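You operate a simulated robot arm through the tools that you are given. There is no shell and no other tool. Be economical: measure what you need, move in short steps, check, and stop when the job is done.

You are at the controls of a simulated two-armed robot. One attempt, no reset.

TASK
Dry the top of the MEDIUM drum, then free its tight bung with the wrench.
Fine: wipe with the rag before the bung comes out; bung in the bung dish; rag and wrench back. What is to be rubbed or washed off counts as gone when no trace of it is left.
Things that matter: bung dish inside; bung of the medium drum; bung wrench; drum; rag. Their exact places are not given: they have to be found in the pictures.

The check looks at the end state, three seconds after you hand in, the way a careful person would. Anything else that was tipped, shoved, dropped, spilled or broken makes it a failure.

THE ROBOT
Two 7-joint arms with two-finger parallel grippers on one trunk, on a base that drives. Base frame: it is fixed to the floor where the robot stands at the start and does not move with it; the origin is under the middle of the robot, x ahead of it, y to its left, z up. Readings come in mm, rad, newtons and seconds.
The left shoulder is at the start at [50, 187, 1160], the right one opposite. With the tool pointing down near the work surface each hand reaches from about 100 to 660 mm from the robot's upright axis, wherever it stands, measured 20 degrees to its own side. Places, roughly: bung dish inside [400, 400, 900]; bung of the medium drum [700, -100, 900]; bung of the medium drum (8x8x5 cm) [700, -100, 900]. Payload 3.43 kg a hand.
The TCP of each hand is the grasp point between the finger pads, 30 mm short of the fingertips. In the tool frame z runs along the fingers and y along their closing line. Largest opening 94 mm; finger width 28, thickness 10; the body of the gripper, 50 by 96 mm, starts 55 mm behind the TCP.
Orientation is that of the tool frame in the base frame, as [roll, pitch, yaw] about the fixed x, y, z axes, in that order (R = Rz(yaw) Ry(pitch) Rx(roll)). With the fingers straight down and closing along the base's y, the tool's x points along the base's -x, its y along +y and its z along -z.

THE INTERFACE
- The arms move only by the tool arm_command. It takes "left_series", "right_series" or both (then of equal length, played together; a hand with none holds still); each is a list of rows, each a list of 7 numbers: the shift along the tool's x, y, z in units of 250 mm (1.0 is 250 mm), then the turn, a rotation vector about the tool's x, y, z in units of 90 degrees (1.0 is 90 degrees), then the opening, from 0 (shut) to 1 (fully open). In form: [[dx, dy, dz, ax, ay, az, fingers], ...]. A call has 1 to 20 rows; each row is the pose to reach, as a shift and turn from the pose commanded when the call began, along the tool's axes at that moment. A call with a number of a shift or a turn outside -1 to 1 is refused whole. Rows are played at 5 a second. More than 50 mm and 0.15 rad between two rows, or a gripper value outside its range, and nothing of the call is played. A pose out of reach is approached as far as the arm can. The call stops where the force on the tool passes 40 N (or 10 N more than at its start, if that is more) or the arm is blocked; 0.2 s more then pass. The fingers move at their own pace (about 153 mm/s each) and stop on an object; they squeeze with about 33 N. The grip force told is the motor's: it shows also when the fingers shut on nothing. Time passes only in rows, and 0.2 s behind the last, so rows that repeat a pose let the fingers close. The reply holds the time, the measured pose of the TCP, the force on the tool along the base axes, the opening and the grip force, in the units named above and with some noise, with the torque about the TCP (base axes, N m) and any sound that the robot's microphone picked up.
- Cameras (640 x 400 px; columns grow to the right, rows downward): "scene" is now at [148.3, 12.1, 1325]; the picture's right is [0.14, -0.99, 0.00], its down [-0.53, -0.08, -0.85] and it looks along [0.84, 0.12, -0.53] (base axes); focal length 214 px, centre (320, 200). "left" rides on the left gripper at [76, -14, -102] in its tool frame; the picture's right is [0.18, 0.98, 0.00], its down [-0.75, 0.14, -0.64] and it looks along [-0.63, 0.12, 0.77] (tool axes); focal length 243 px, centre (320, 200). "right" rides on the right gripper at [76, 14, -103] in its tool frame; the picture's right is [-0.18, 0.98, 0.00], its down [-0.75, -0.14, -0.64] and it looks along [-0.63, -0.12, 0.77] (tool axes); focal length 243 px, centre (320, 200).
- camera(camera): a new picture of that camera. The clock stands still meanwhile.
- move_column(by): slides the trunk up (or, below 0, down) by that many mm; the arms and the scene camera ride with it, the base frame stays. It gives what a move gives, with no picture.
- base_move(legs): drives the robot by 1 to 6 legs, each [ahead, left, turn to the left] in mm, mm and rad, along the robot's own axes; the way and the turn of a leg run together, so that a leg with both is an arc; at most 1500 mm and 3.142 rad a leg. The arms and the cameras ride along, it lands a little off, and it stops where it bumps. It gives what a move gives.
- turn_head(pan, tilt): turns the head with the scene camera to pan (to the left, within 1.396 rad either way) and tilt (down, from -0.506 to 1.204), counted from straight ahead of the robot. It gives what a move gives.
- point_at(camera, pixels): for up to 12 pixels [column, row] of the newest picture of that camera ("zoom" is the newest enlarged one), the place [x, y, z] in the base frame of the surface seen there, good to about 2 mm. The clock stands still meanwhile.
- inspect(camera, box): a new picture of the part [left, top, right, bottom] of that camera's present view, enlarged. The clock stands still meanwhile.
- close_job(): hands the job in; it is judged then, once.

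Keep the steps short. Do not move on a guess: measure, check each grasp and each placing, and mend mistakes. In all there are 80 turns and 62 pictures (those below and enlarged ones count). Leave the grippers open and the arms clear of the work at the hand-in unless told otherwise, and finish with a single line.

The tools are called after "Request:" as name(argument=value, ...) on one line, values as JSON. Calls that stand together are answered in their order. arm_command: Moves the arms, as the interface text tells. Its arguments: {"type":"object","properties":{"left_series":{"type":"array","items":{"type":"array","items":{"type":"number"}}},"right_series":{"type":"array","items":{"type":"array","items":{"type":"number"}}}},"required":[]} The other tools are called the same way: move_column (by) slides the trunk up or down; base_move (legs) drives the base; turn_head (pan, tilt) turns the head that bears the scene camera; camera (camera) takes a picture; point_at (camera, pixels) gives the place of the surface under pixels of a picture; inspect (camera, box) takes an enlarged picture of a part of a camera's view; close_job () hands the job in.

At the start:

```text
time: 0.0
left_eef_pos: [464.2, 272.9, 1160.0]
left_tcp_rot: [3.141, -0.001, -3.141]
left_force: [-0.8, -0.1, 0.1]
left_moment: [0.0, 0.01, 0.0]
left_width: 94.1
left_grasp_force: 0.1
right_eef_pos: [392.1, -95.3, 1178.1]
right_tcp_rot: [3.14, -0.001, 3.141]
right_force: [-0.6, -0.2, 0.3]
right_moment: [-0.01, -0.01, 0.0]
right_width: 94.2
right_grasp_force: 0.2
trunk travel left (down, up): [-375.0, 57.0]
robot x, y, heading: [0.4, -0.3, 0.004]
head pan, tilt: [0.141, 0.562]
```

scene: 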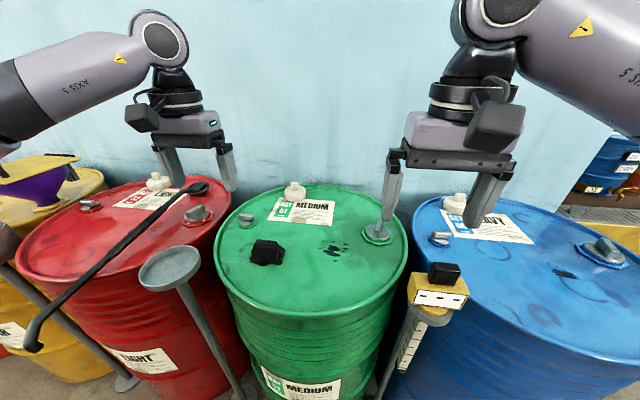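
right: 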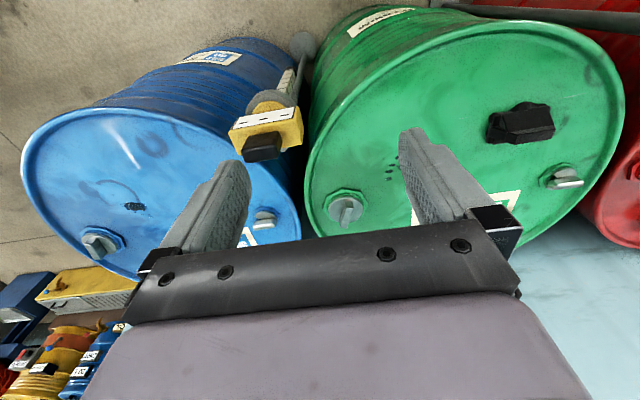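
left: 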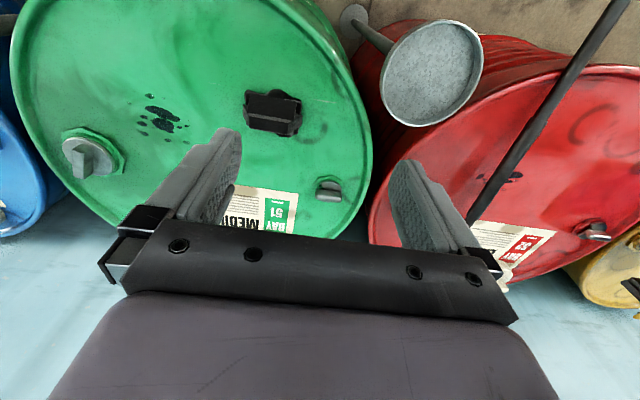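

I see the green MEDIUM drum with a dark wet spot, a black lump at (265,252), a bar lying on the red drum and a dish on a post. I'll enlarge these areas first.

Request:
inspect(camera="scene", box=[200, 170, 480, 345])

Request:
inspect(camera="scene", box=[0, 160, 256, 320])

Request:
inspect(camera="left", box=[0, 60, 360, 285])

Request:
point_at(camera="scene", pixels=[[265, 252], [333, 250], [377, 233], [246, 220], [170, 262], [200, 188], [130, 240], [35, 340], [440, 272], [430, 295], [300, 250], [320, 290]])

```text
2.29 times, centred on (340, 258) of scene
```

zoom: 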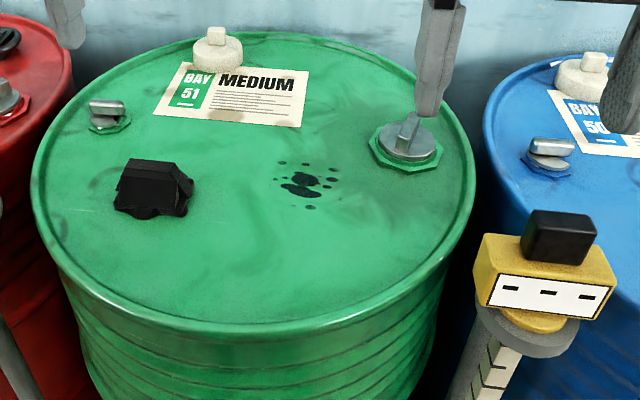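

```text
2.50 times, centred on (128, 240) of scene
```

zoom: 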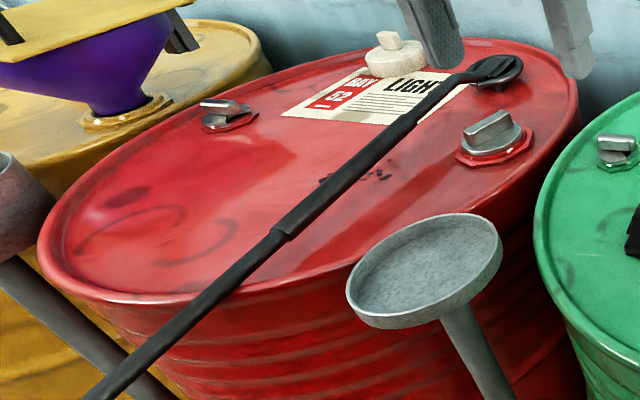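

```text
1.78 times, centred on (180, 172) of left
```

zoom: 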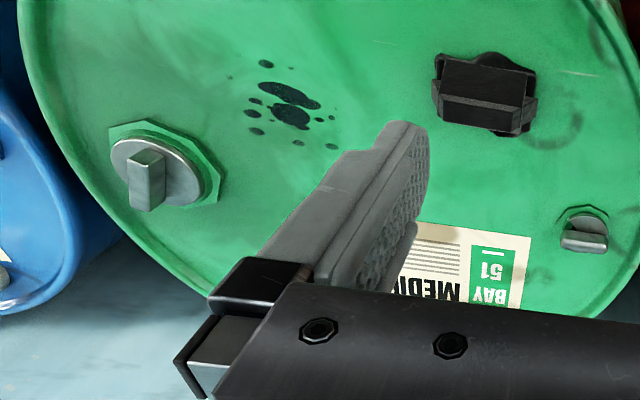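

```text
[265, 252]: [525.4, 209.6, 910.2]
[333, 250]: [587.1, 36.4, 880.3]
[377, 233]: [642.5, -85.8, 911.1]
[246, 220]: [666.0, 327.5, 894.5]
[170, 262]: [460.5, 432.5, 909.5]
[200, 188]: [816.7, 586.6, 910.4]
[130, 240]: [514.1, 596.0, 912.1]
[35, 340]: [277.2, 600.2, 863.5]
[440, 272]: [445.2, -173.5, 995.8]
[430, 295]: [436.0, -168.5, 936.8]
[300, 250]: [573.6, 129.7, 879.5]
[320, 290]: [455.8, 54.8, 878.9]
```

The drum top is at z≈880. The rag isn't certain yet: the black lump may be it. I'll turn the head to look left and right of the scene.

Request:
turn_head(pan=0.9, tilt=0.7)

Request:
camera(camera="scene")

Request:
turn_head(pan=-0.8, tilt=0.7)

Request:
camera(camera="scene")

Request:
turn_head(pan=0.1, tilt=1.1)

Request:
camera(camera="scene")

```text
time: 1.1
left_eef_pos: [466.6, 273.2, 1159.7]
left_tcp_rot: [3.141, 0.002, -3.141]
left_force: [0.6, 0.1, -1.0]
left_moment: [0.04, 0.0, 0.01]
left_width: 94.0
left_grasp_force: 0.0
right_eef_pos: [391.5, -96.0, 1177.0]
right_tcp_rot: [3.14, -0.001, 3.141]
right_force: [0.1, -0.2, 0.5]
right_moment: [0.01, -0.02, 0.01]
right_width: 94.1
right_grasp_force: 0.0
trunk travel left (down, up): [-375.0, 57.0]
robot x, y, heading: [-1.1, 0.9, 0.0]
head pan, tilt: [0.901, 0.7]
```

```text
55 pictures are left
```

scene: 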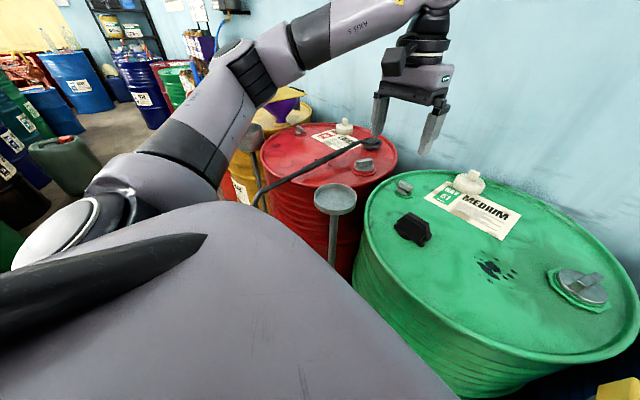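

```text
time: 2.8
left_eef_pos: [464.6, 273.9, 1160.4]
left_tcp_rot: [3.14, 0.001, 3.14]
left_force: [0.0, -0.6, 0.3]
left_moment: [0.01, 0.0, 0.0]
left_width: 94.1
left_grasp_force: 0.2
right_eef_pos: [391.7, -95.9, 1177.7]
right_tcp_rot: [3.139, -0.001, 3.141]
right_force: [0.0, 0.4, 0.2]
right_moment: [-0.01, 0.0, -0.01]
right_width: 94.0
right_grasp_force: 0.0
trunk travel left (down, up): [-375.0, 57.0]
robot x, y, heading: [0.7, 1.3, 0.005]
head pan, tilt: [-0.799, 0.7]
```

```text
54 pictures are left
```

scene: 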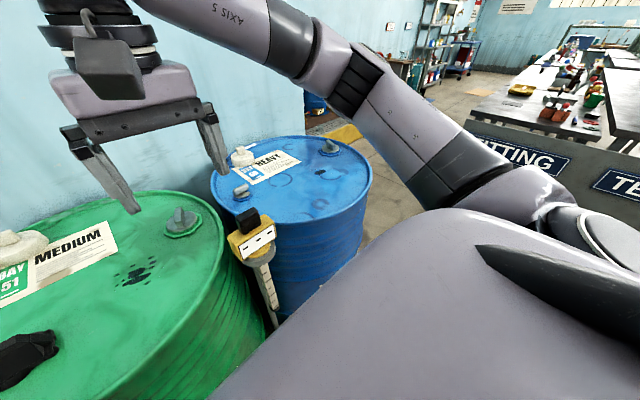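

```text
time: 4.0
left_eef_pos: [464.6, 274.2, 1160.1]
left_tcp_rot: [-3.141, 0.0, -3.141]
left_force: [-0.2, -0.1, 0.5]
left_moment: [0.02, 0.01, 0.0]
left_width: 93.9
left_grasp_force: 0.2
right_eef_pos: [391.4, -96.4, 1177.4]
right_tcp_rot: [3.14, 0.001, 3.141]
right_force: [0.3, -0.3, 0.4]
right_moment: [0.0, 0.02, -0.01]
right_width: 94.0
right_grasp_force: 0.1
trunk travel left (down, up): [-375.0, 57.0]
robot x, y, heading: [-3.5, 0.4, 0.004]
head pan, tilt: [0.099, 1.1]
```

```text
53 pictures are left
```

scene: 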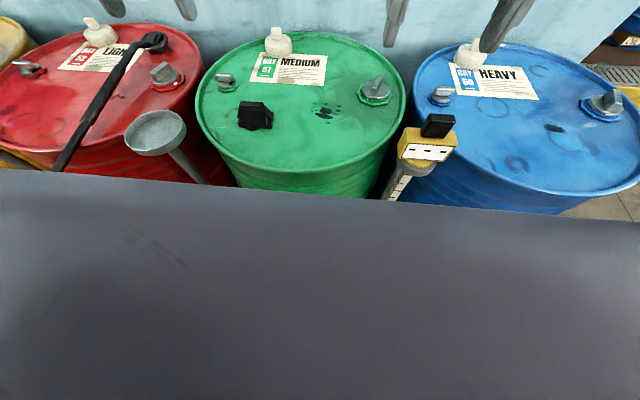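

The black lump on the green drum is the only rag-like loose thing. I'll enlarge it and the wrench for grasp geometry.

Request:
inspect(camera="left", box=[224, 70, 344, 145])

Request:
point_at(camera="zoom", pixels=[[145, 120], [380, 140], [180, 190], [330, 230], [130, 250], [250, 340], [100, 160], [395, 190], [220, 130], [300, 145]])

Request:
inspect(camera="scene", box=[200, 80, 304, 145])

Request:
inspect(camera="scene", box=[40, 10, 200, 110])

Request:
point_at(camera="zoom", pixels=[[455, 125], [500, 130], [425, 150], [405, 165], [340, 240], [260, 370], [200, 480], [515, 280], [560, 290], [470, 285], [440, 110], [480, 150]])

```text
5.33 times, centred on (284, 108) of left
```

zoom: 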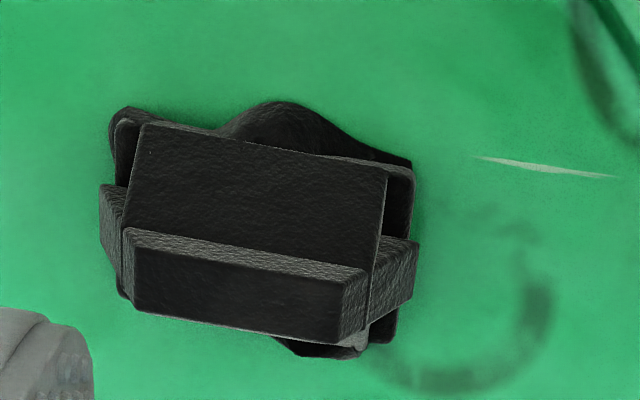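

```text
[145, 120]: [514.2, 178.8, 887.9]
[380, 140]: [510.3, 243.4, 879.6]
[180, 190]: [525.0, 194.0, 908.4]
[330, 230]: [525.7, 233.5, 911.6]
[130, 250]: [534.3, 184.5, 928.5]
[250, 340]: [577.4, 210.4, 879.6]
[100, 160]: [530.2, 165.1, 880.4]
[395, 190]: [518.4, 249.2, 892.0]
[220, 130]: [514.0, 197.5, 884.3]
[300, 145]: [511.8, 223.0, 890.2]
```

```text
6.15 times, centred on (252, 112) of scene
```

zoom: 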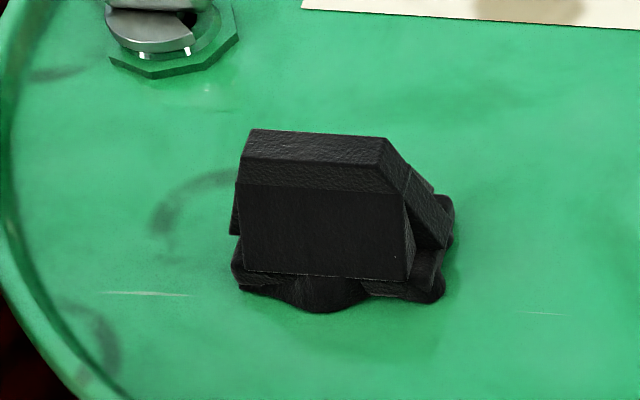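

```text
4.00 times, centred on (120, 60) of scene
```

zoom: 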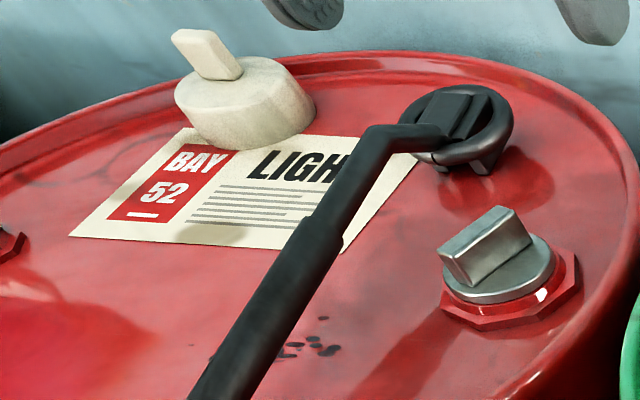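

```text
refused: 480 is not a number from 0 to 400
```

The rag is the black folded cloth with a ridge running roughly along y. The wrench has a pronged head and its handle runs toward the robot. I'll measure the wrench and its head, then the bung.

Request:
point_at(camera="zoom", pixels=[[455, 115], [490, 120], [425, 135], [395, 135], [340, 210], [260, 340], [505, 255], [500, 225], [440, 255], [515, 295], [475, 158], [455, 165]])

Request:
point_at(camera="scene", pixels=[[120, 72], [100, 97], [80, 132], [60, 165], [128, 130], [187, 130], [153, 112], [155, 153], [428, 152], [440, 125], [300, 185], [240, 178]])

Request:
inspect(camera="scene", box=[304, 65, 416, 135])

Request:
point_at(camera="zoom", pixels=[[390, 70], [440, 90], [365, 125], [410, 130], [345, 130], [480, 130], [410, 175], [400, 215], [330, 190], [490, 190], [350, 80], [110, 250]])

```text
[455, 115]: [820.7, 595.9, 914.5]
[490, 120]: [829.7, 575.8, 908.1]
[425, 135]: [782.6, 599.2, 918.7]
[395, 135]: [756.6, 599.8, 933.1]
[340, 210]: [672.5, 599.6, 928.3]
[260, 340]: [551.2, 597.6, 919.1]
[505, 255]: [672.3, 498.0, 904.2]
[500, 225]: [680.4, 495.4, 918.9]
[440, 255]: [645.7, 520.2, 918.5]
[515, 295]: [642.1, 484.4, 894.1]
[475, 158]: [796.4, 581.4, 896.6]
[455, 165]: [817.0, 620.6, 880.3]
```

```text
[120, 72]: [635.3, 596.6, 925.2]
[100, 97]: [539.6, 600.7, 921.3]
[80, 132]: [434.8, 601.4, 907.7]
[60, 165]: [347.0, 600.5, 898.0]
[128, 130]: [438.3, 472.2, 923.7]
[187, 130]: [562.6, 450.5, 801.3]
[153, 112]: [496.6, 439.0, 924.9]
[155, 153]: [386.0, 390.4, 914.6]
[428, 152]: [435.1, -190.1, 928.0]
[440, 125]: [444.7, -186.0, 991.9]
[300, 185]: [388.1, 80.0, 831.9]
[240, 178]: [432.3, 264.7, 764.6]
```

```text
5.71 times, centred on (360, 100) of scene
```

zoom: 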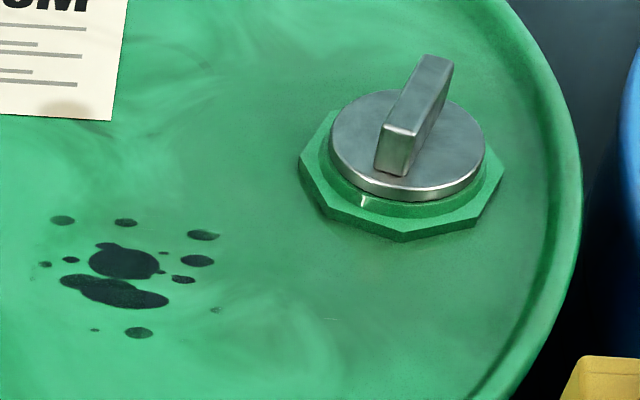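

```text
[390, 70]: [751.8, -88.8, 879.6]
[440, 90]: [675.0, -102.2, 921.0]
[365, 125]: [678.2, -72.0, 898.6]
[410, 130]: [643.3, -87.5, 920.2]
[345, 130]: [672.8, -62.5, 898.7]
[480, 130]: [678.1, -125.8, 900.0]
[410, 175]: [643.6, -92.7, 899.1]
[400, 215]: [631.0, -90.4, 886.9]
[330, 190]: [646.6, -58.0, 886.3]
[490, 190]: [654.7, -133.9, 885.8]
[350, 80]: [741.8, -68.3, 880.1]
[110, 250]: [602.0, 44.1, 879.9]
```

The rag ridge sits at about (540, 208), z up to 930, and the drum top is 880. I'll bring the left hand above the rag, turning 90° about the tool z so the fingers close along x.

Request:
arm_command(left_series=[[-0.026, -0.022, 0.053, 0, 0, 0.0833, 1], [-0.052, -0.045, 0.107, 0, 0, 0.1667, 1], [-0.078, -0.067, 0.16, 0, 0, 0.25, 1], [-0.104, -0.089, 0.213, 0, 0, 0.3333, 1], [-0.13, -0.112, 0.267, 0, 0, 0.4167, 1], [-0.156, -0.134, 0.32, 0, 0, 0.5, 1], [-0.182, -0.156, 0.373, 0, 0, 0.5833, 1], [-0.208, -0.179, 0.427, 0, 0, 0.6667, 1], [-0.234, -0.201, 0.48, 0, 0, 0.75, 1], [-0.26, -0.223, 0.533, 0, 0, 0.8333, 1], [-0.286, -0.246, 0.587, 0, 0, 0.9167, 1], [-0.312, -0.268, 0.64, 0, 0, 1.0, 1]])

Request:
camera(camera="left")

Request:
camera(camera="scene")

```text
time: 6.6
left_eef_pos: [324.6, 71.0, 1128.2]
left_tcp_rot: [3.134, -0.002, 1.597]
left_force: [0.0, -0.1, 0.1]
left_moment: [0.06, -0.01, -0.04]
left_width: 93.7
left_grasp_force: 0.1
left hand out of reach, approached as far as the arm can: row 6, 7, 8, 9, 10, 11, 12
right_eef_pos: [390.6, -99.1, 1178.5]
right_tcp_rot: [3.137, 0.002, -3.141]
right_force: [-1.0, -1.4, 0.1]
right_moment: [0.05, -0.01, 0.01]
right_width: 93.9
right_grasp_force: 0.1
trunk travel left (down, up): [-375.0, 57.0]
robot x, y, heading: [-4.7, 1.6, -0.005]
head pan, tilt: [0.099, 1.1]
```

```text
48 pictures are left
```

left: 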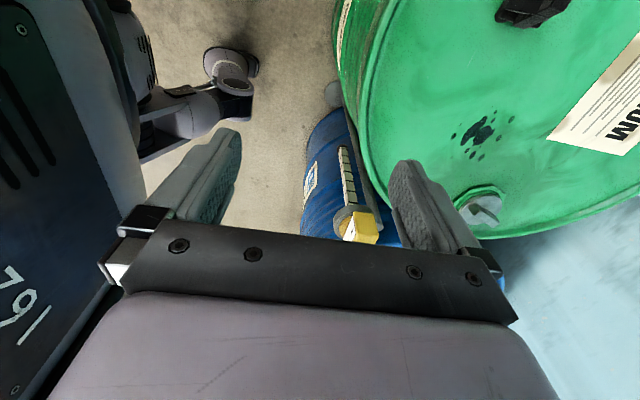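

```text
47 pictures are left
```

scene: 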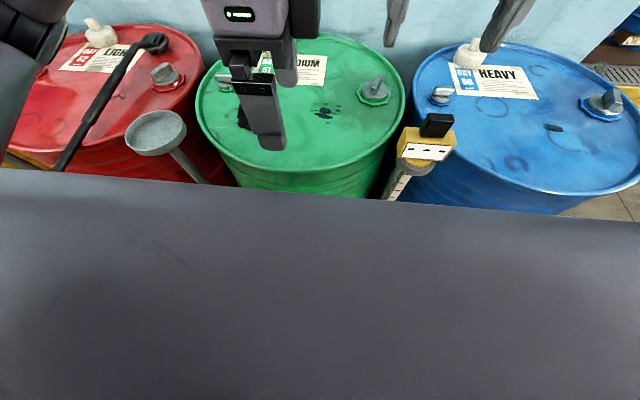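

The arm couldn't reach with that turn direction. I'll go back to the neutral yaw, then try the other way.

Request:
arm_command(left_series=[[0.063, 0.045, 0.01, 0, 0, -0.0833, 1], [0.127, 0.09, 0.02, 0, 0, -0.1667, 1], [0.19, 0.135, 0.03, 0, 0, -0.25, 1], [0.253, 0.18, 0.04, 0, 0, -0.3333, 1], [0.317, 0.225, 0.05, 0, 0, -0.4167, 1], [0.38, 0.27, 0.06, 0, 0, -0.5, 1], [0.443, 0.315, 0.07, 0, 0, -0.5833, 1], [0.507, 0.36, 0.08, 0, 0, -0.6667, 1], [0.57, 0.405, 0.09, 0, 0, -0.75, 1], [0.633, 0.45, 0.1, 0, 0, -0.8333, 1], [0.697, 0.495, 0.11, 0, 0, -0.9167, 1], [0.76, 0.54, 0.12, 0, 0, -1.0, 1]])

```text
time: 9.2
left_eef_pos: [459.4, 268.9, 1097.7]
left_tcp_rot: [3.141, -0.002, -3.138]
left_force: [0.3, 0.6, -0.4]
left_moment: [-0.01, -0.01, -0.05]
left_width: 93.8
left_grasp_force: 0.1
right_eef_pos: [392.3, -95.0, 1177.7]
right_tcp_rot: [3.138, -0.001, -3.14]
right_force: [0.4, 0.4, -0.4]
right_moment: [0.01, -0.03, -0.02]
right_width: 94.0
right_grasp_force: 0.0
trunk travel left (down, up): [-375.0, 57.0]
robot x, y, heading: [-0.6, -3.0, 0.001]
head pan, tilt: [0.099, 1.1]
```

Back at neutral. Now I'll move to above the rag while turning −90°.

Request:
arm_command(left_series=[[-0.028, -0.02, 0.033, 0, 0, -0.0833, 1], [-0.056, -0.039, 0.065, 0, 0, -0.1667, 1], [-0.084, -0.059, 0.098, 0, 0, -0.25, 1], [-0.112, -0.079, 0.131, 0, 0, -0.3333, 1], [-0.14, -0.098, 0.163, 0, 0, -0.4167, 1], [-0.168, -0.118, 0.196, 0, 0, -0.5, 1], [-0.196, -0.138, 0.229, 0, 0, -0.5833, 1], [-0.224, -0.157, 0.261, 0, 0, -0.6667, 1], [-0.252, -0.177, 0.294, 0, 0, -0.75, 1], [-0.28, -0.197, 0.327, 0, 0, -0.8333, 1], [-0.308, -0.216, 0.359, 0, 0, -0.9167, 1], [-0.336, -0.236, 0.392, 0, 0, -1.0, 1]])

Request:
camera(camera="left")

```text
time: 11.8
left_eef_pos: [542.3, 209.6, 997.5]
left_tcp_rot: [3.141, -0.001, -1.567]
left_force: [0.5, -0.5, -0.5]
left_moment: [0.0, -0.01, 0.02]
left_width: 94.3
left_grasp_force: 0.1
right_eef_pos: [392.0, -95.1, 1177.4]
right_tcp_rot: [3.139, -0.001, 3.14]
right_force: [0.3, 0.3, 0.1]
right_moment: [0.04, -0.02, 0.0]
right_width: 94.1
right_grasp_force: 0.1
trunk travel left (down, up): [-375.0, 57.0]
robot x, y, heading: [-0.7, 2.3, -0.001]
head pan, tilt: [0.099, 1.1]
```

```text
46 pictures are left
```

left: 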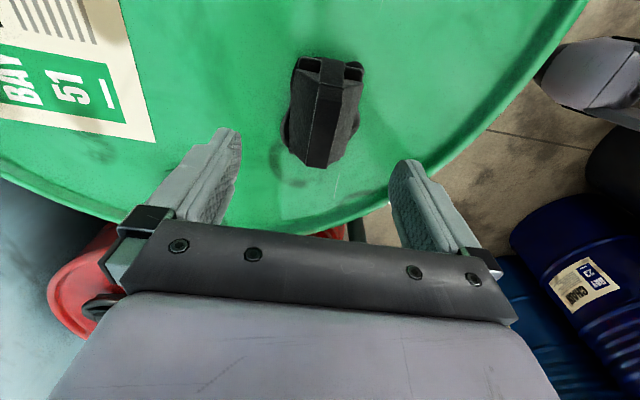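

Reached (542, 210, 998) with fingers closing along x. Measure the rag from here.

Request:
inspect(camera="left", box=[260, 40, 388, 120])

Request:
inspect(camera="left", box=[240, 40, 400, 190])

Request:
point_at(camera="left", pixels=[[302, 60], [353, 66], [330, 72], [310, 140], [340, 150], [325, 162], [291, 130], [355, 110], [320, 110], [330, 125], [285, 140], [362, 75]])

```text
5.00 times, centred on (324, 80) of left
```

zoom: 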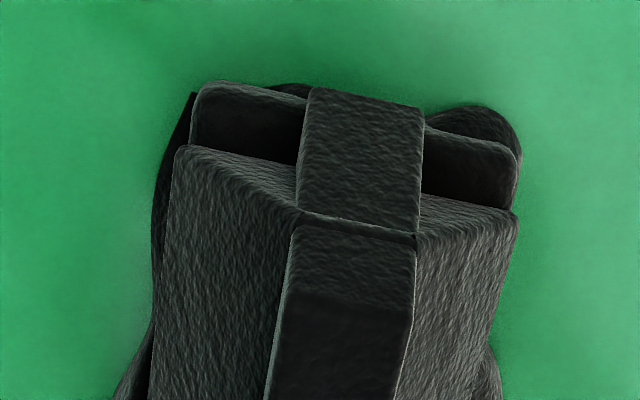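

```text
2.67 times, centred on (320, 115) of left
```

zoom: 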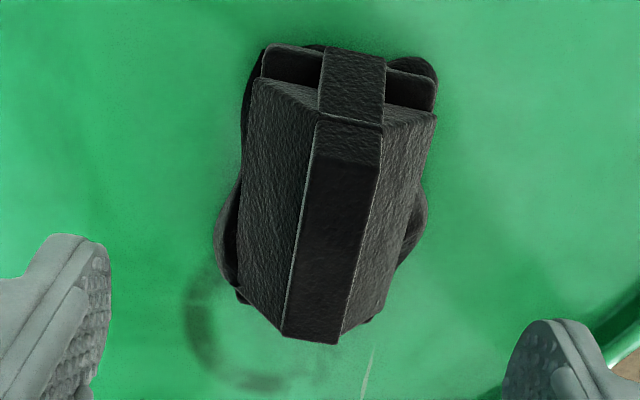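

```text
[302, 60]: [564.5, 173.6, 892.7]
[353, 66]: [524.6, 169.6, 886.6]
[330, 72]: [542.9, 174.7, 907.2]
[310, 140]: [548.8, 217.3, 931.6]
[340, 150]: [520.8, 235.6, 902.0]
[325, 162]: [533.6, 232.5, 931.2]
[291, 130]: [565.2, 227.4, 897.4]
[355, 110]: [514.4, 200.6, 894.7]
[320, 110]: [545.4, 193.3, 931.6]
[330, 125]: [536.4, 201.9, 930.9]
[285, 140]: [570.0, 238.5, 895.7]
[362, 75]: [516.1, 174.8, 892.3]
```

The ridge centre is near (540, 206), top 931, twisted about 10°. I'll lower to TCP z≈917 with a small twist and close.

Request:
arm_command(left_series=[[0.008, 0.004, 0.1, 0, 0, -0.06, 1], [0.016, 0.008, 0.2, 0, 0, -0.11, 1], [0.016, 0.008, 0.28, 0, 0, -0.11, 1], [0.016, 0.008, 0.322, 0, 0, -0.11, 1], [0.016, 0.008, 0.322, 0, 0, -0.11, 0], [0.016, 0.008, 0.322, 0, 0, -0.11, 0], [0.016, 0.008, 0.322, 0, 0, -0.11, 0], [0.016, 0.008, 0.322, 0, 0, -0.11, 0]])

Request:
camera(camera="left")

```text
time: 13.6
left_eef_pos: [540.1, 206.4, 916.9]
left_tcp_rot: [3.14, 0.001, -1.398]
left_force: [-0.9, 0.2, -0.3]
left_moment: [-0.01, 0.04, 0.02]
left_width: 69.3
left_grasp_force: 32.9
right_eef_pos: [392.4, -96.3, 1176.8]
right_tcp_rot: [3.14, 0.0, 3.141]
right_force: [0.1, -0.3, -0.2]
right_moment: [-0.01, -0.03, 0.02]
right_width: 93.8
right_grasp_force: 0.0
trunk travel left (down, up): [-375.0, 57.0]
robot x, y, heading: [-0.4, -0.4, 0.0]
head pan, tilt: [0.099, 1.1]
```

```text
43 pictures are left
```

left: 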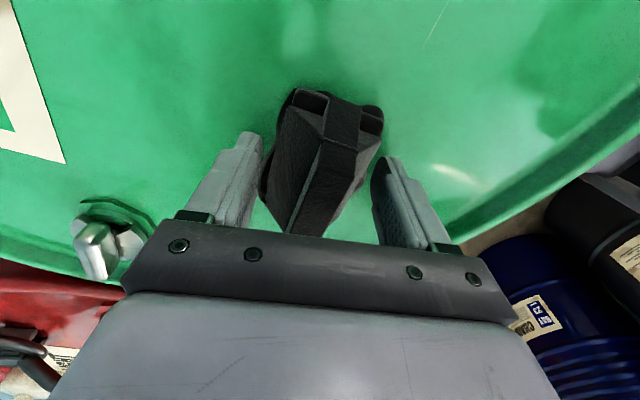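

The rag is gripped (69 mm wide, 33 N). I'll measure the wet spot's extent in the scene view before wiping.

Request:
arm_command(left_series=[[0, 0, -0.05, 0, 0, 0, 0], [0, 0, -0.12, 0, 0, 0, 0]])

Request:
inspect(camera="scene", box=[296, 90, 360, 130])

Request:
point_at(camera="zoom", pixels=[[100, 200], [200, 100], [300, 100], [400, 150], [450, 300], [300, 350], [200, 300], [320, 200]])

Request:
camera(camera="left")

```text
time: 14.2
left_eef_pos: [541.7, 208.5, 946.5]
left_tcp_rot: [-3.142, -0.001, -1.4]
left_force: [0.2, 0.0, 0.3]
left_moment: [-0.01, -0.01, 0.01]
left_width: 22.2
left_grasp_force: 2.0
right_eef_pos: [391.6, -96.5, 1179.0]
right_tcp_rot: [3.14, 0.001, 3.141]
right_force: [-0.5, 0.0, 0.2]
right_moment: [0.01, 0.0, 0.03]
right_width: 93.9
right_grasp_force: 0.1
trunk travel left (down, up): [-375.0, 57.0]
robot x, y, heading: [1.4, 1.6, -0.002]
head pan, tilt: [0.099, 1.1]
```

```text
10.00 times, centred on (328, 110) of scene
```

zoom: 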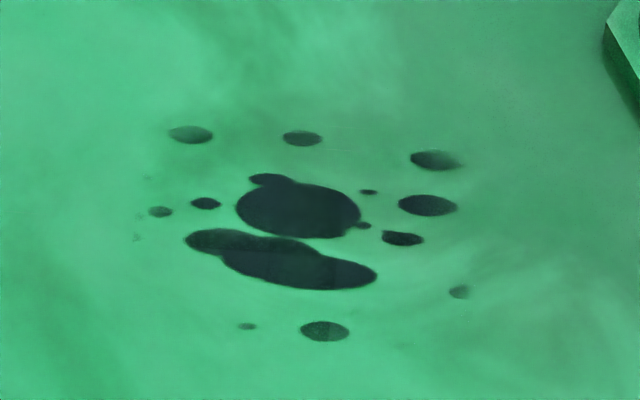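

```text
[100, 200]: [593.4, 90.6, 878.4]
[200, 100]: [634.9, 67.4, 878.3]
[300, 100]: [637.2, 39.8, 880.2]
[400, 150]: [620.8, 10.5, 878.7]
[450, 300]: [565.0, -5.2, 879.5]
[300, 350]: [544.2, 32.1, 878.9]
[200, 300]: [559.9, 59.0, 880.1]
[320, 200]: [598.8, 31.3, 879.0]
```

```text
41 pictures are left
```

left: 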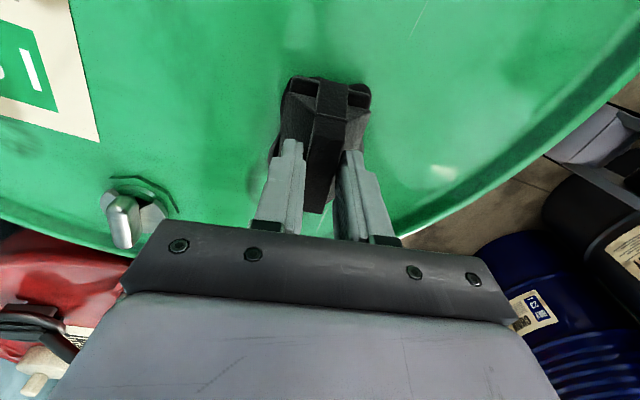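

The slanted sides slipped out of the grip as I lifted; the rag still stands on the drum. The end faces are vertical, so I'll open, rise and turn 90° to grip along y instead.

Request:
arm_command(left_series=[[0, 0, 0, 0, 0, 0, 1], [0, 0, 0, 0, 0, 0, 1], [0, 0, -0.1, 0, 0, 0, 1], [0, 0, -0.2, 0, 0, 0, 1], [0, 0, -0.2, 0, 0, 0.0909, 1], [0, 0, -0.2, 0, 0, 0.1818, 1], [0, 0, -0.2, 0, 0, 0.2727, 1], [0, 0, -0.2, 0, 0, 0.3636, 1], [0, 0, -0.2, 0, 0, 0.4545, 1], [0, 0, -0.2, 0, 0, 0.5455, 1], [0, 0, -0.2, 0, 0, 0.6364, 1], [0, 0, -0.2, 0, 0, 0.7273, 1], [0, 0, -0.2, 0, 0, 0.8182, 1], [0, 0, -0.2, 0, 0, 0.9091, 1], [0, 0, -0.2, 0, 0, 1.0, 1]])

Request:
inspect(camera="left", box=[220, 30, 412, 150])

Request:
point_at(camera="zoom", pixels=[[150, 200], [200, 200], [320, 150], [320, 200], [320, 250], [400, 200], [450, 200], [250, 230], [380, 240], [320, 300]])

```text
time: 17.4
left_eef_pos: [540.4, 206.2, 997.4]
left_tcp_rot: [-3.141, 0.0, -2.972]
left_force: [0.2, 0.5, 0.4]
left_moment: [0.03, 0.02, 0.01]
left_width: 94.0
left_grasp_force: 0.0
right_eef_pos: [391.5, -95.9, 1176.7]
right_tcp_rot: [3.141, -0.002, -3.141]
right_force: [-0.1, -0.4, -0.4]
right_moment: [0.03, -0.02, -0.01]
right_width: 94.0
right_grasp_force: 0.0
trunk travel left (down, up): [-375.0, 57.0]
robot x, y, heading: [2.4, 2.8, 0.002]
head pan, tilt: [0.099, 1.1]
```

```text
3.33 times, centred on (316, 90) of left
```

zoom: 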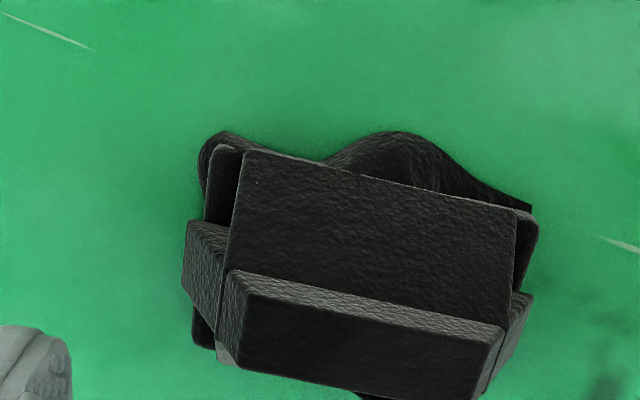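

```text
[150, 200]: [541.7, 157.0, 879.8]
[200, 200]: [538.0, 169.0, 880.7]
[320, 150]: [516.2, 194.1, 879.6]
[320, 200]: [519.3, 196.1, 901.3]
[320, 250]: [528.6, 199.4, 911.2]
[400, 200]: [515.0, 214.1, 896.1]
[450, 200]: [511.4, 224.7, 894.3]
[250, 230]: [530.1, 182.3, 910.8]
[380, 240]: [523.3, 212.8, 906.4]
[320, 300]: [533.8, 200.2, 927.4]
```

The rag is still upright with centre about (538, 206). I'll lower to TCP z≈924, pads on the vertical end faces, and close.

Request:
arm_command(left_series=[[0, 0, 0.1, 0, 0, 0.045, 1], [0, 0, 0.2, 0, 0, 0.045, 1], [0, 0, 0.25, 0, 0, 0.045, 1], [0, 0, 0.295, 0, 0, 0.045, 1], [0, 0, 0.295, 0, 0, 0.045, 0], [0, 0, 0.295, 0, 0, 0.045, 0], [0, 0, 0.295, 0, 0, 0.045, 0], [0, 0, 0.295, 0, 0, 0.045, 0], [0, 0, 0.27, 0, 0, 0.045, 0], [0, 0, 0.23, 0, 0, 0.045, 0], [0, 0, 0.23, 0, 0, 0.045, 0]])

Request:
camera(camera="left")

```text
time: 19.8
left_eef_pos: [540.3, 206.4, 938.3]
left_tcp_rot: [3.141, -0.003, -3.039]
left_force: [-0.1, 0.8, -0.4]
left_moment: [-0.03, -0.02, 0.02]
left_width: 53.3
left_grasp_force: 32.8
right_eef_pos: [392.1, -95.8, 1176.8]
right_tcp_rot: [3.139, 0.001, 3.141]
right_force: [0.3, 0.5, 0.5]
right_moment: [0.03, 0.03, 0.0]
right_width: 94.0
right_grasp_force: 0.1
trunk travel left (down, up): [-375.0, 57.0]
robot x, y, heading: [1.0, 0.5, -0.001]
head pan, tilt: [0.099, 1.1]
```

```text
39 pictures are left
```

left: 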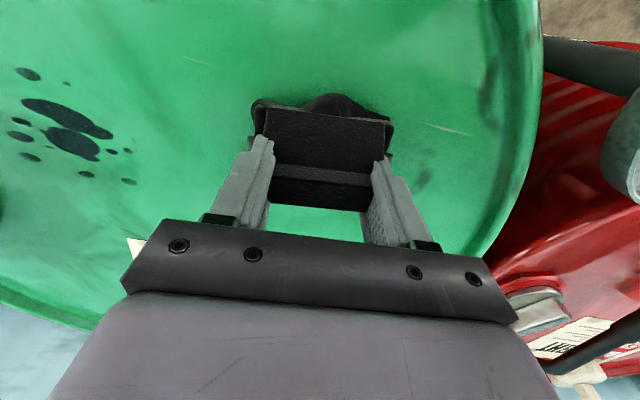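

The rag is held firmly (53 mm, 33 N) and the wet spot spans x 545–630, y −12…88. I'll carry the rag to (590, 100) and lower it gently onto the drum top.

Request:
arm_command(left_series=[[-0.04, -0.11, -0.01, 0, 0, 0, 0], [-0.08, -0.22, -0.01, 0, 0, 0, 0], [-0.12, -0.33, -0.01, 0, 0, 0, 0], [-0.156, -0.442, 0, 0, 0, 0, 0], [-0.156, -0.442, 0.03, 0, 0, 0, 0], [-0.156, -0.442, 0.05, 0, 0, 0, 0], [-0.156, -0.442, 0.06, 0, 0, 0, 0], [-0.156, -0.442, 0.064, 0, 0, 0, 0]])

Request:
camera(camera="left")

```text
time: 21.6
left_eef_pos: [590.8, 100.1, 925.4]
left_tcp_rot: [-3.141, 0.003, -3.038]
left_force: [-1.4, 0.9, 11.0]
left_moment: [0.56, 0.3, 0.04]
left_width: 53.2
left_grasp_force: 32.8
right_eef_pos: [390.9, -95.8, 1179.0]
right_tcp_rot: [3.14, 0.003, 3.142]
right_force: [-0.3, 0.0, 0.3]
right_moment: [0.0, 0.01, 0.01]
right_width: 93.8
right_grasp_force: 0.0
trunk travel left (down, up): [-375.0, 57.0]
robot x, y, heading: [-0.9, -0.9, 0.002]
head pan, tilt: [0.099, 1.1]
```

```text
38 pictures are left
```

left: 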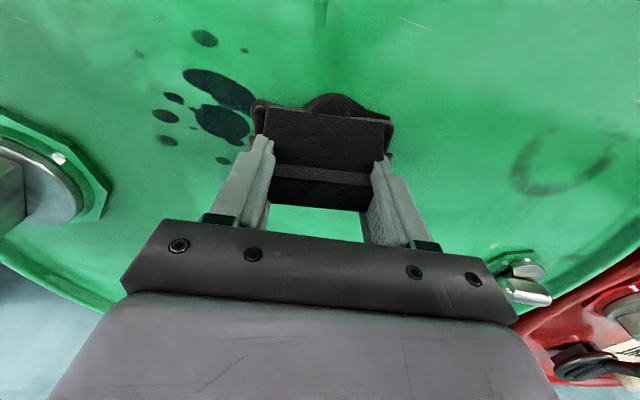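

Contact at 11 N. Now zigzag over the spot, keeping clear of the bung.

Request:
arm_command(left_series=[[0.01, -0.1, 0, 0, 0, 0, 0], [0.02, -0.2, 0, 0, 0, 0, 0], [0.03, -0.3, 0, 0, 0, 0, 0], [0.041, -0.398, 0, 0, 0, 0, 0], [0.1, -0.41, 0, 0, 0, 0, 0], [0.164, -0.426, 0, 0, 0, 0, 0], [0.155, -0.32, 0, 0, 0, 0, 0], [0.145, -0.22, 0, 0, 0, 0, 0], [0.135, -0.12, 0, 0, 0, 0, 0], [0.124, -0.028, 0, 0, 0, 0, 0], [0.04, -0.035, 0, 0, 0, 0, 0], [-0.04, -0.045, 0, 0, 0, 0, 0], [-0.115, -0.052, 0, 0, 0, 0, 0], [-0.105, -0.15, 0, 0, 0, 0, 0], [-0.095, -0.25, 0, 0, 0, 0, 0], [-0.085, -0.33, 0, 0, 0, 0, 0], [-0.078, -0.4, 0, 0, 0, 0, 0]])

Request:
camera(camera="left")

```text
time: 25.2
left_eef_pos: [590.9, 33.0, 926.7]
left_tcp_rot: [-3.139, 0.003, -3.04]
left_force: [2.5, 5.3, 17.3]
left_moment: [0.87, 0.6, -0.27]
left_width: 53.0
left_grasp_force: 33.2
left hand out of reach, approached as far as the arm can: row 4, 5, 6, 7, 8, 9, 10, 11, 13, 14, 15, 16, 17
right_eef_pos: [390.8, -95.0, 1178.3]
right_tcp_rot: [3.141, 0.002, 3.141]
right_force: [0.4, 0.3, -0.1]
right_moment: [0.02, -0.02, 0.05]
right_width: 93.5
right_grasp_force: 0.0
trunk travel left (down, up): [-375.0, 57.0]
robot x, y, heading: [3.1, 2.9, -0.002]
head pan, tilt: [0.099, 1.1]
```

```text
37 pictures are left
```

left: 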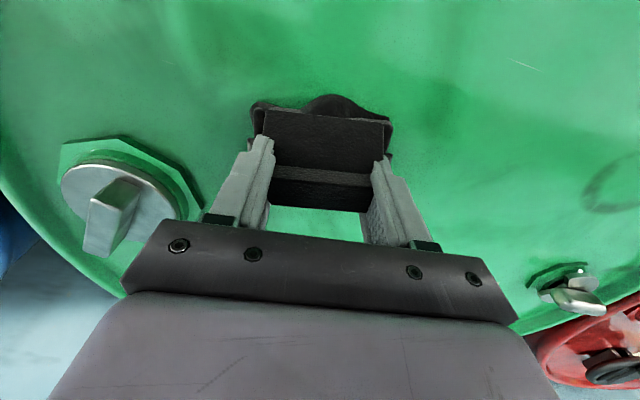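

The visible wet marks are gone. I'll lift the rag and move it back above its old spot so I can check the whole patch.

Request:
arm_command(left_series=[[0, 0, -0.06, 0, 0, 0, 0], [0.02, 0.12, -0.07, 0, 0, 0, 0], [0.045, 0.24, -0.07, 0, 0, 0, 0], [0.067, 0.36, -0.07, 0, 0, 0, 0], [0.09, 0.48, -0.07, 0, 0, 0, 0], [0.11, 0.6, -0.07, 0, 0, 0, 0], [0.132, 0.709, -0.07, 0, 0, 0, 0]])

Request:
inspect(camera="scene", box=[272, 80, 384, 150])

Request:
camera(camera="left")

```text
time: 26.8
left_eef_pos: [594.9, 34.8, 934.9]
left_tcp_rot: [3.14, 0.002, -3.038]
left_force: [0.0, 0.0, -0.5]
left_moment: [-0.01, -0.01, 0.02]
left_width: 53.1
left_grasp_force: 32.5
left hand out of reach, approached as far as the arm can: row 1, 2, 3, 4, 5, 6, 7
right_eef_pos: [392.1, -96.2, 1177.8]
right_tcp_rot: [3.14, -0.001, -3.141]
right_force: [-1.2, -0.5, -0.3]
right_moment: [0.0, 0.0, -0.02]
right_width: 94.2
right_grasp_force: 0.0
trunk travel left (down, up): [-375.0, 57.0]
robot x, y, heading: [0.6, -2.0, -0.004]
head pan, tilt: [0.099, 1.1]
```

```text
5.71 times, centred on (328, 115) of scene
```

zoom: 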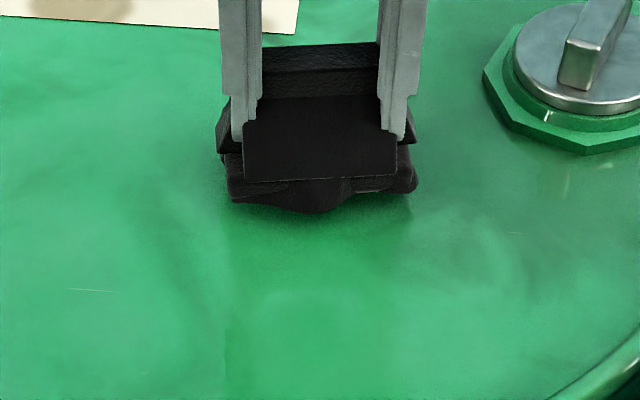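

```text
35 pictures are left
```

left: 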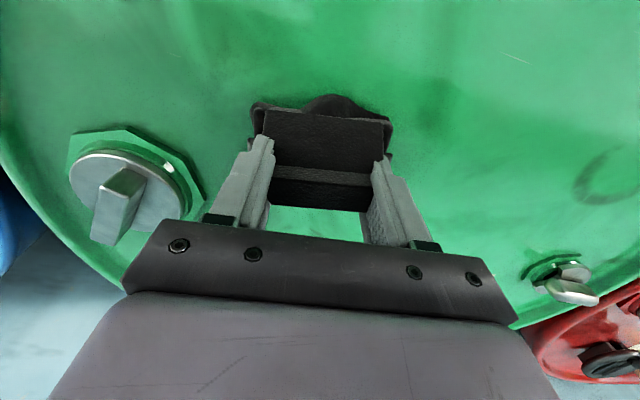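

The arm reported its far limit and stayed. I'll retry the retreat in smaller steps, pulling back toward the robot.

Request:
arm_command(left_series=[[0.04, 0, -0.03, 0, 0, 0, 0], [0.1, 0.04, -0.05, 0, 0, 0, 0], [0.14, 0.12, -0.06, 0, 0, 0, 0], [0.16, 0.24, -0.06, 0, 0, 0, 0], [0.17, 0.36, -0.06, 0, 0, 0, 0], [0.17, 0.48, -0.06, 0, 0, 0, 0], [0.16, 0.6, -0.06, 0, 0, 0, 0], [0.15, 0.7, -0.06, 0, 0, 0, 0]])

Request:
inspect(camera="scene", box=[272, 80, 384, 150])

```text
time: 28.6
left_eef_pos: [633.2, 195.6, 975.2]
left_tcp_rot: [-3.139, -0.002, -3.041]
left_force: [-0.5, 0.6, -0.8]
left_moment: [-0.06, -0.01, 0.01]
left_width: 53.2
left_grasp_force: 32.9
left hand out of reach, approached as far as the arm can: row 1, 2, 3, 4, 5, 6, 7, 8
right_eef_pos: [392.4, -92.2, 1177.5]
right_tcp_rot: [-3.141, 0.0, 3.141]
right_force: [-0.5, -0.2, 0.5]
right_moment: [-0.1, 0.0, -0.03]
right_width: 94.2
right_grasp_force: 0.0
trunk travel left (down, up): [-375.0, 57.0]
robot x, y, heading: [0.6, -0.4, -0.002]
head pan, tilt: [0.099, 1.1]
```

```text
5.71 times, centred on (328, 115) of scene
```

zoom: 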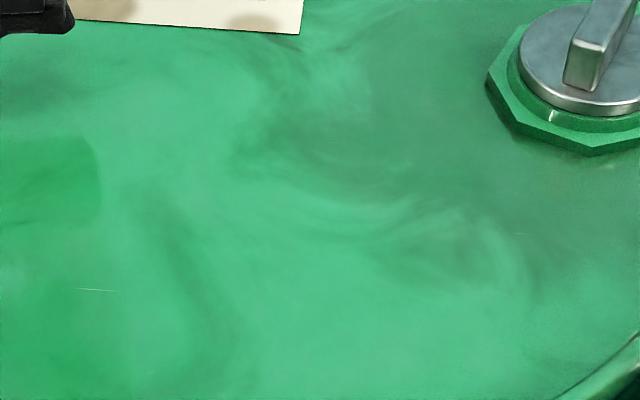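

The wet patch is fully gone. Now bring the rag back above its original spot (540, 206).

Request:
arm_command(left_series=[[0.06, 0.014, 0, 0, 0, 0, 0], [0.12, 0.027, 0, 0, 0, 0, 0], [0.18, 0.041, 0, 0, 0, 0, 0], [0.24, 0.055, 0, 0, 0, 0, 0], [0.3, 0.068, 0, 0, 0, 0, 0], [0.366, 0.082, 0.04, 0, 0, 0, 0]])

```text
time: 30.0
left_eef_pos: [538.6, 197.9, 963.9]
left_tcp_rot: [3.141, -0.001, -3.038]
left_force: [-0.4, -0.3, -0.5]
left_moment: [-0.03, -0.02, 0.03]
left_width: 53.2
left_grasp_force: 32.8
right_eef_pos: [391.9, -94.8, 1177.4]
right_tcp_rot: [3.139, -0.001, 3.141]
right_force: [-0.2, -0.8, 0.3]
right_moment: [0.01, -0.02, 0.01]
right_width: 93.7
right_grasp_force: 0.0
trunk travel left (down, up): [-375.0, 57.0]
robot x, y, heading: [0.9, -2.5, 0.003]
head pan, tilt: [0.099, 1.1]
```

Lower it 38 mm onto its spot, release, rise.

Request:
arm_command(left_series=[[-0.003, 0.034, 0.06, 0, 0, 0, 0], [-0.003, 0.034, 0.12, 0, 0, 0, 0], [-0.003, 0.034, 0.15, 0, 0, 0, 0], [-0.003, 0.034, 0.152, 0, 0, 0, 0], [-0.003, 0.034, 0.152, 0, 0, 0, 1], [-0.003, 0.034, 0.152, 0, 0, 0, 1], [-0.003, 0.034, 0.152, 0, 0, 0, 1], [-0.003, 0.034, 0.05, 0, 0, 0, 1], [0.003, 0.034, -0.1, 0, 0, 0, 1], [0.02, 0.034, -0.25, 0, 0, 0, 1]])

Request:
camera(camera="left")

```text
time: 32.2
left_eef_pos: [528.7, 207.6, 1029.5]
left_tcp_rot: [-3.141, 0.001, -3.038]
left_force: [0.2, -0.2, 0.5]
left_moment: [-0.01, 0.0, 0.0]
left_width: 93.9
left_grasp_force: 0.0
right_eef_pos: [390.8, -95.9, 1179.1]
right_tcp_rot: [3.141, -0.001, 3.14]
right_force: [-0.3, -0.6, 0.7]
right_moment: [0.01, 0.03, -0.02]
right_width: 94.2
right_grasp_force: 0.1
trunk travel left (down, up): [-375.0, 57.0]
robot x, y, heading: [-0.3, 0.9, -0.004]
head pan, tilt: [0.099, 1.1]
```

```text
33 pictures are left
```

left: 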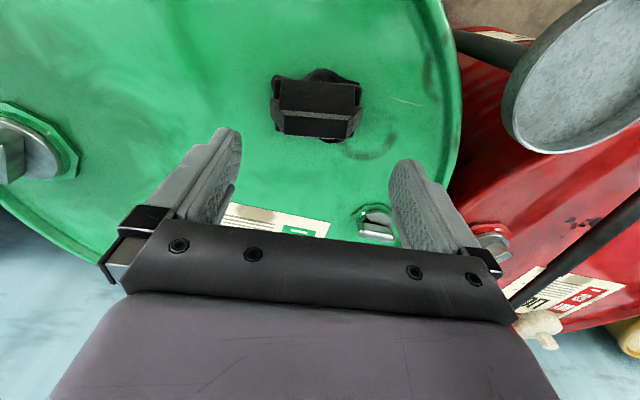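

The rag is back upright. Next is the wrench at y≈600, out of reach from here. I'll drive 380 mm left; the hands at z>1000 clear the dish rim at 925.

Request:
base_move(legs=[[0, 380, 0]])

Request:
camera(camera="left")

Request:
turn_head(pan=0.2, tilt=0.8)

Request:
camera(camera="scene")

```text
time: 34.7
left_eef_pos: [529.5, 588.5, 1030.2]
left_tcp_rot: [3.141, 0.0, -3.039]
left_force: [-0.4, 0.4, -0.2]
left_moment: [-0.01, 0.02, 0.01]
left_width: 94.2
left_grasp_force: 0.2
right_eef_pos: [393.1, 285.6, 1177.4]
right_tcp_rot: [3.141, 0.0, 3.137]
right_force: [0.6, 0.3, -0.4]
right_moment: [0.01, 0.0, 0.0]
right_width: 93.8
right_grasp_force: 0.0
trunk travel left (down, up): [-375.0, 57.0]
robot x, y, heading: [-2.4, 382.7, -0.006]
head pan, tilt: [0.099, 1.1]
```

```text
32 pictures are left
```

left: 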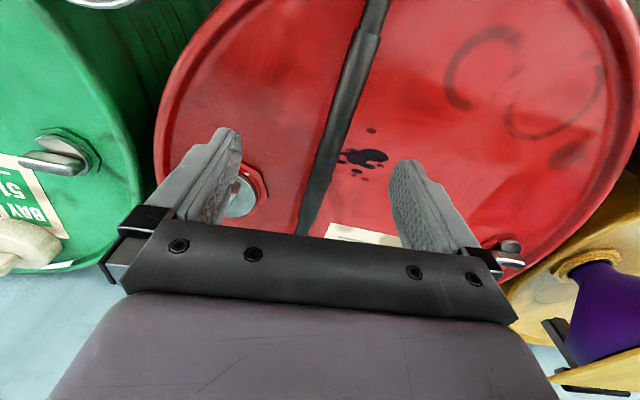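

```text
time: 35.5
left_eef_pos: [531.0, 588.6, 1029.4]
left_tcp_rot: [3.141, -0.001, -3.041]
left_force: [-0.3, -0.4, -0.4]
left_moment: [0.02, -0.01, 0.0]
left_width: 94.0
left_grasp_force: 0.1
right_eef_pos: [391.9, 286.1, 1178.3]
right_tcp_rot: [3.141, 0.0, 3.138]
right_force: [-0.3, 0.0, 0.1]
right_moment: [-0.03, -0.01, -0.06]
right_width: 94.1
right_grasp_force: 0.1
trunk travel left (down, up): [-375.0, 57.0]
robot x, y, heading: [1.4, 380.9, 0.001]
head pan, tilt: [0.201, 0.799]
```

```text
31 pictures are left
```

scene: 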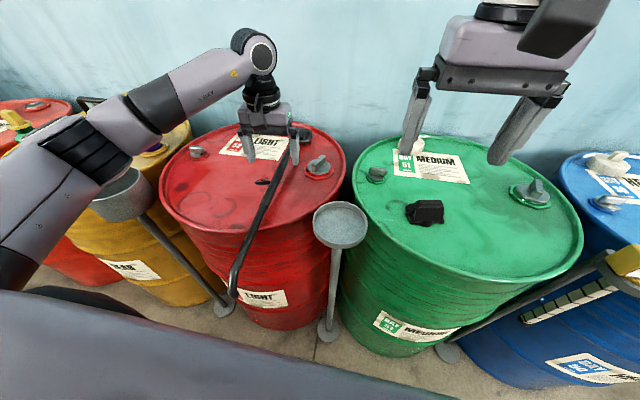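

Drove fine. I'll measure the wrench bar in the left and scene pictures.

Request:
point_at(camera="left", pixels=[[333, 150], [320, 185], [345, 110], [352, 80], [362, 45], [372, 10], [322, 150], [343, 150]])

Request:
point_at(camera="scene", pixels=[[235, 285], [240, 262], [250, 235], [262, 205], [275, 178], [285, 158], [300, 133], [232, 295], [340, 222], [340, 240], [318, 225], [362, 225]])

Request:
inspect(camera="scene", box=[210, 110, 370, 210])

```text
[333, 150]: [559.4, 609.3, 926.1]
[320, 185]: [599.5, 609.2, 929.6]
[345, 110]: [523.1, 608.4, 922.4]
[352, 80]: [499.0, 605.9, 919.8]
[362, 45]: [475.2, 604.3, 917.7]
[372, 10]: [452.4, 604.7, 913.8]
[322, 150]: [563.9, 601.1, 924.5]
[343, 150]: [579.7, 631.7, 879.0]
```

```text
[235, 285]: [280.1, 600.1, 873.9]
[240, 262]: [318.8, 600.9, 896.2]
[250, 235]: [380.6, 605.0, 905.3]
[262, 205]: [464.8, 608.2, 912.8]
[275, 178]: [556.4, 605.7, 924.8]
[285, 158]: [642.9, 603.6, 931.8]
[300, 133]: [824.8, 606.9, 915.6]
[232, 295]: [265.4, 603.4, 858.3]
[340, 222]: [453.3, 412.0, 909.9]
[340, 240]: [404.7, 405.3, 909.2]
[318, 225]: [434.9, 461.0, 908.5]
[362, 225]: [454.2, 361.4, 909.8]
```

```text
4.00 times, centred on (290, 160) of scene
```

zoom: 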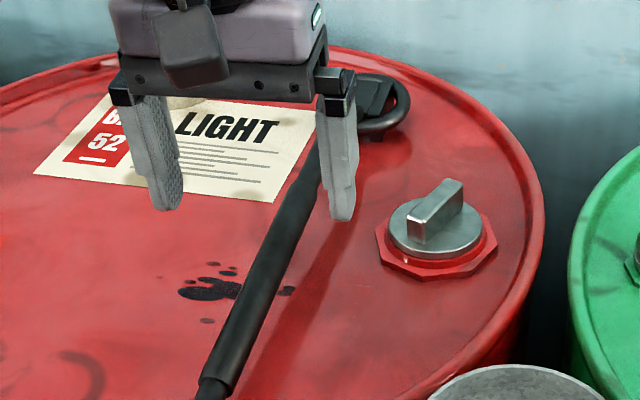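

The bar axis is near y=606, tilted 0.1 rad up toward the head, and its top at x=590 is ≈928. I'll line up, lower to TCP z≈919 and close.

Request:
arm_command(left_series=[[-0.12, 0.022, 0.05, 0, -0.03, 0.03, 1], [-0.246, 0.045, 0.12, 0, -0.064, 0.064, 1], [-0.246, 0.045, 0.24, 0, -0.064, 0.064, 1], [-0.246, 0.045, 0.34, 0, -0.064, 0.064, 1], [-0.246, 0.045, 0.4, 0, -0.064, 0.064, 1], [-0.246, 0.045, 0.442, 0, -0.064, 0.064, 1], [-0.246, 0.045, 0.442, 0, -0.064, 0.064, 0], [-0.246, 0.045, 0.442, 0, -0.064, 0.064, 0], [-0.246, 0.045, 0.442, 0, -0.064, 0.064, 0], [-0.246, 0.045, 0.442, 0, -0.064, 0.064, 0]])

Request:
camera(camera="left")

```text
time: 37.7
left_eef_pos: [588.8, 604.7, 920.1]
left_tcp_rot: [3.135, 0.1, -3.142]
left_force: [-0.8, 1.7, 0.3]
left_moment: [-0.01, -0.26, 0.14]
left_width: 26.6
left_grasp_force: 32.7
right_eef_pos: [392.0, 285.0, 1177.7]
right_tcp_rot: [3.138, 0.001, 3.137]
right_force: [-0.5, -0.2, 0.5]
right_moment: [0.01, 0.02, -0.05]
right_width: 93.8
right_grasp_force: 0.1
trunk travel left (down, up): [-375.0, 57.0]
robot x, y, heading: [-1.3, 384.0, -0.002]
head pan, tilt: [0.201, 0.799]
```

```text
29 pictures are left
```

left: 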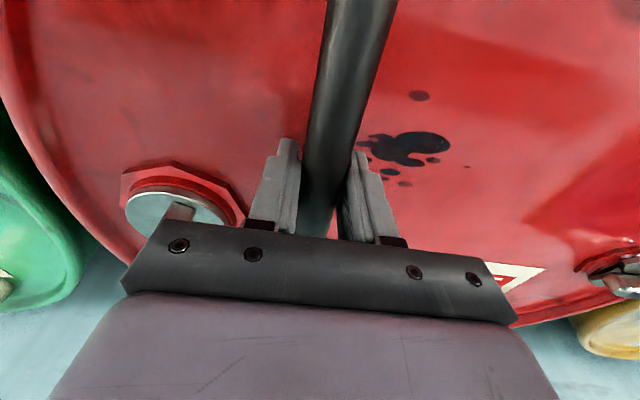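

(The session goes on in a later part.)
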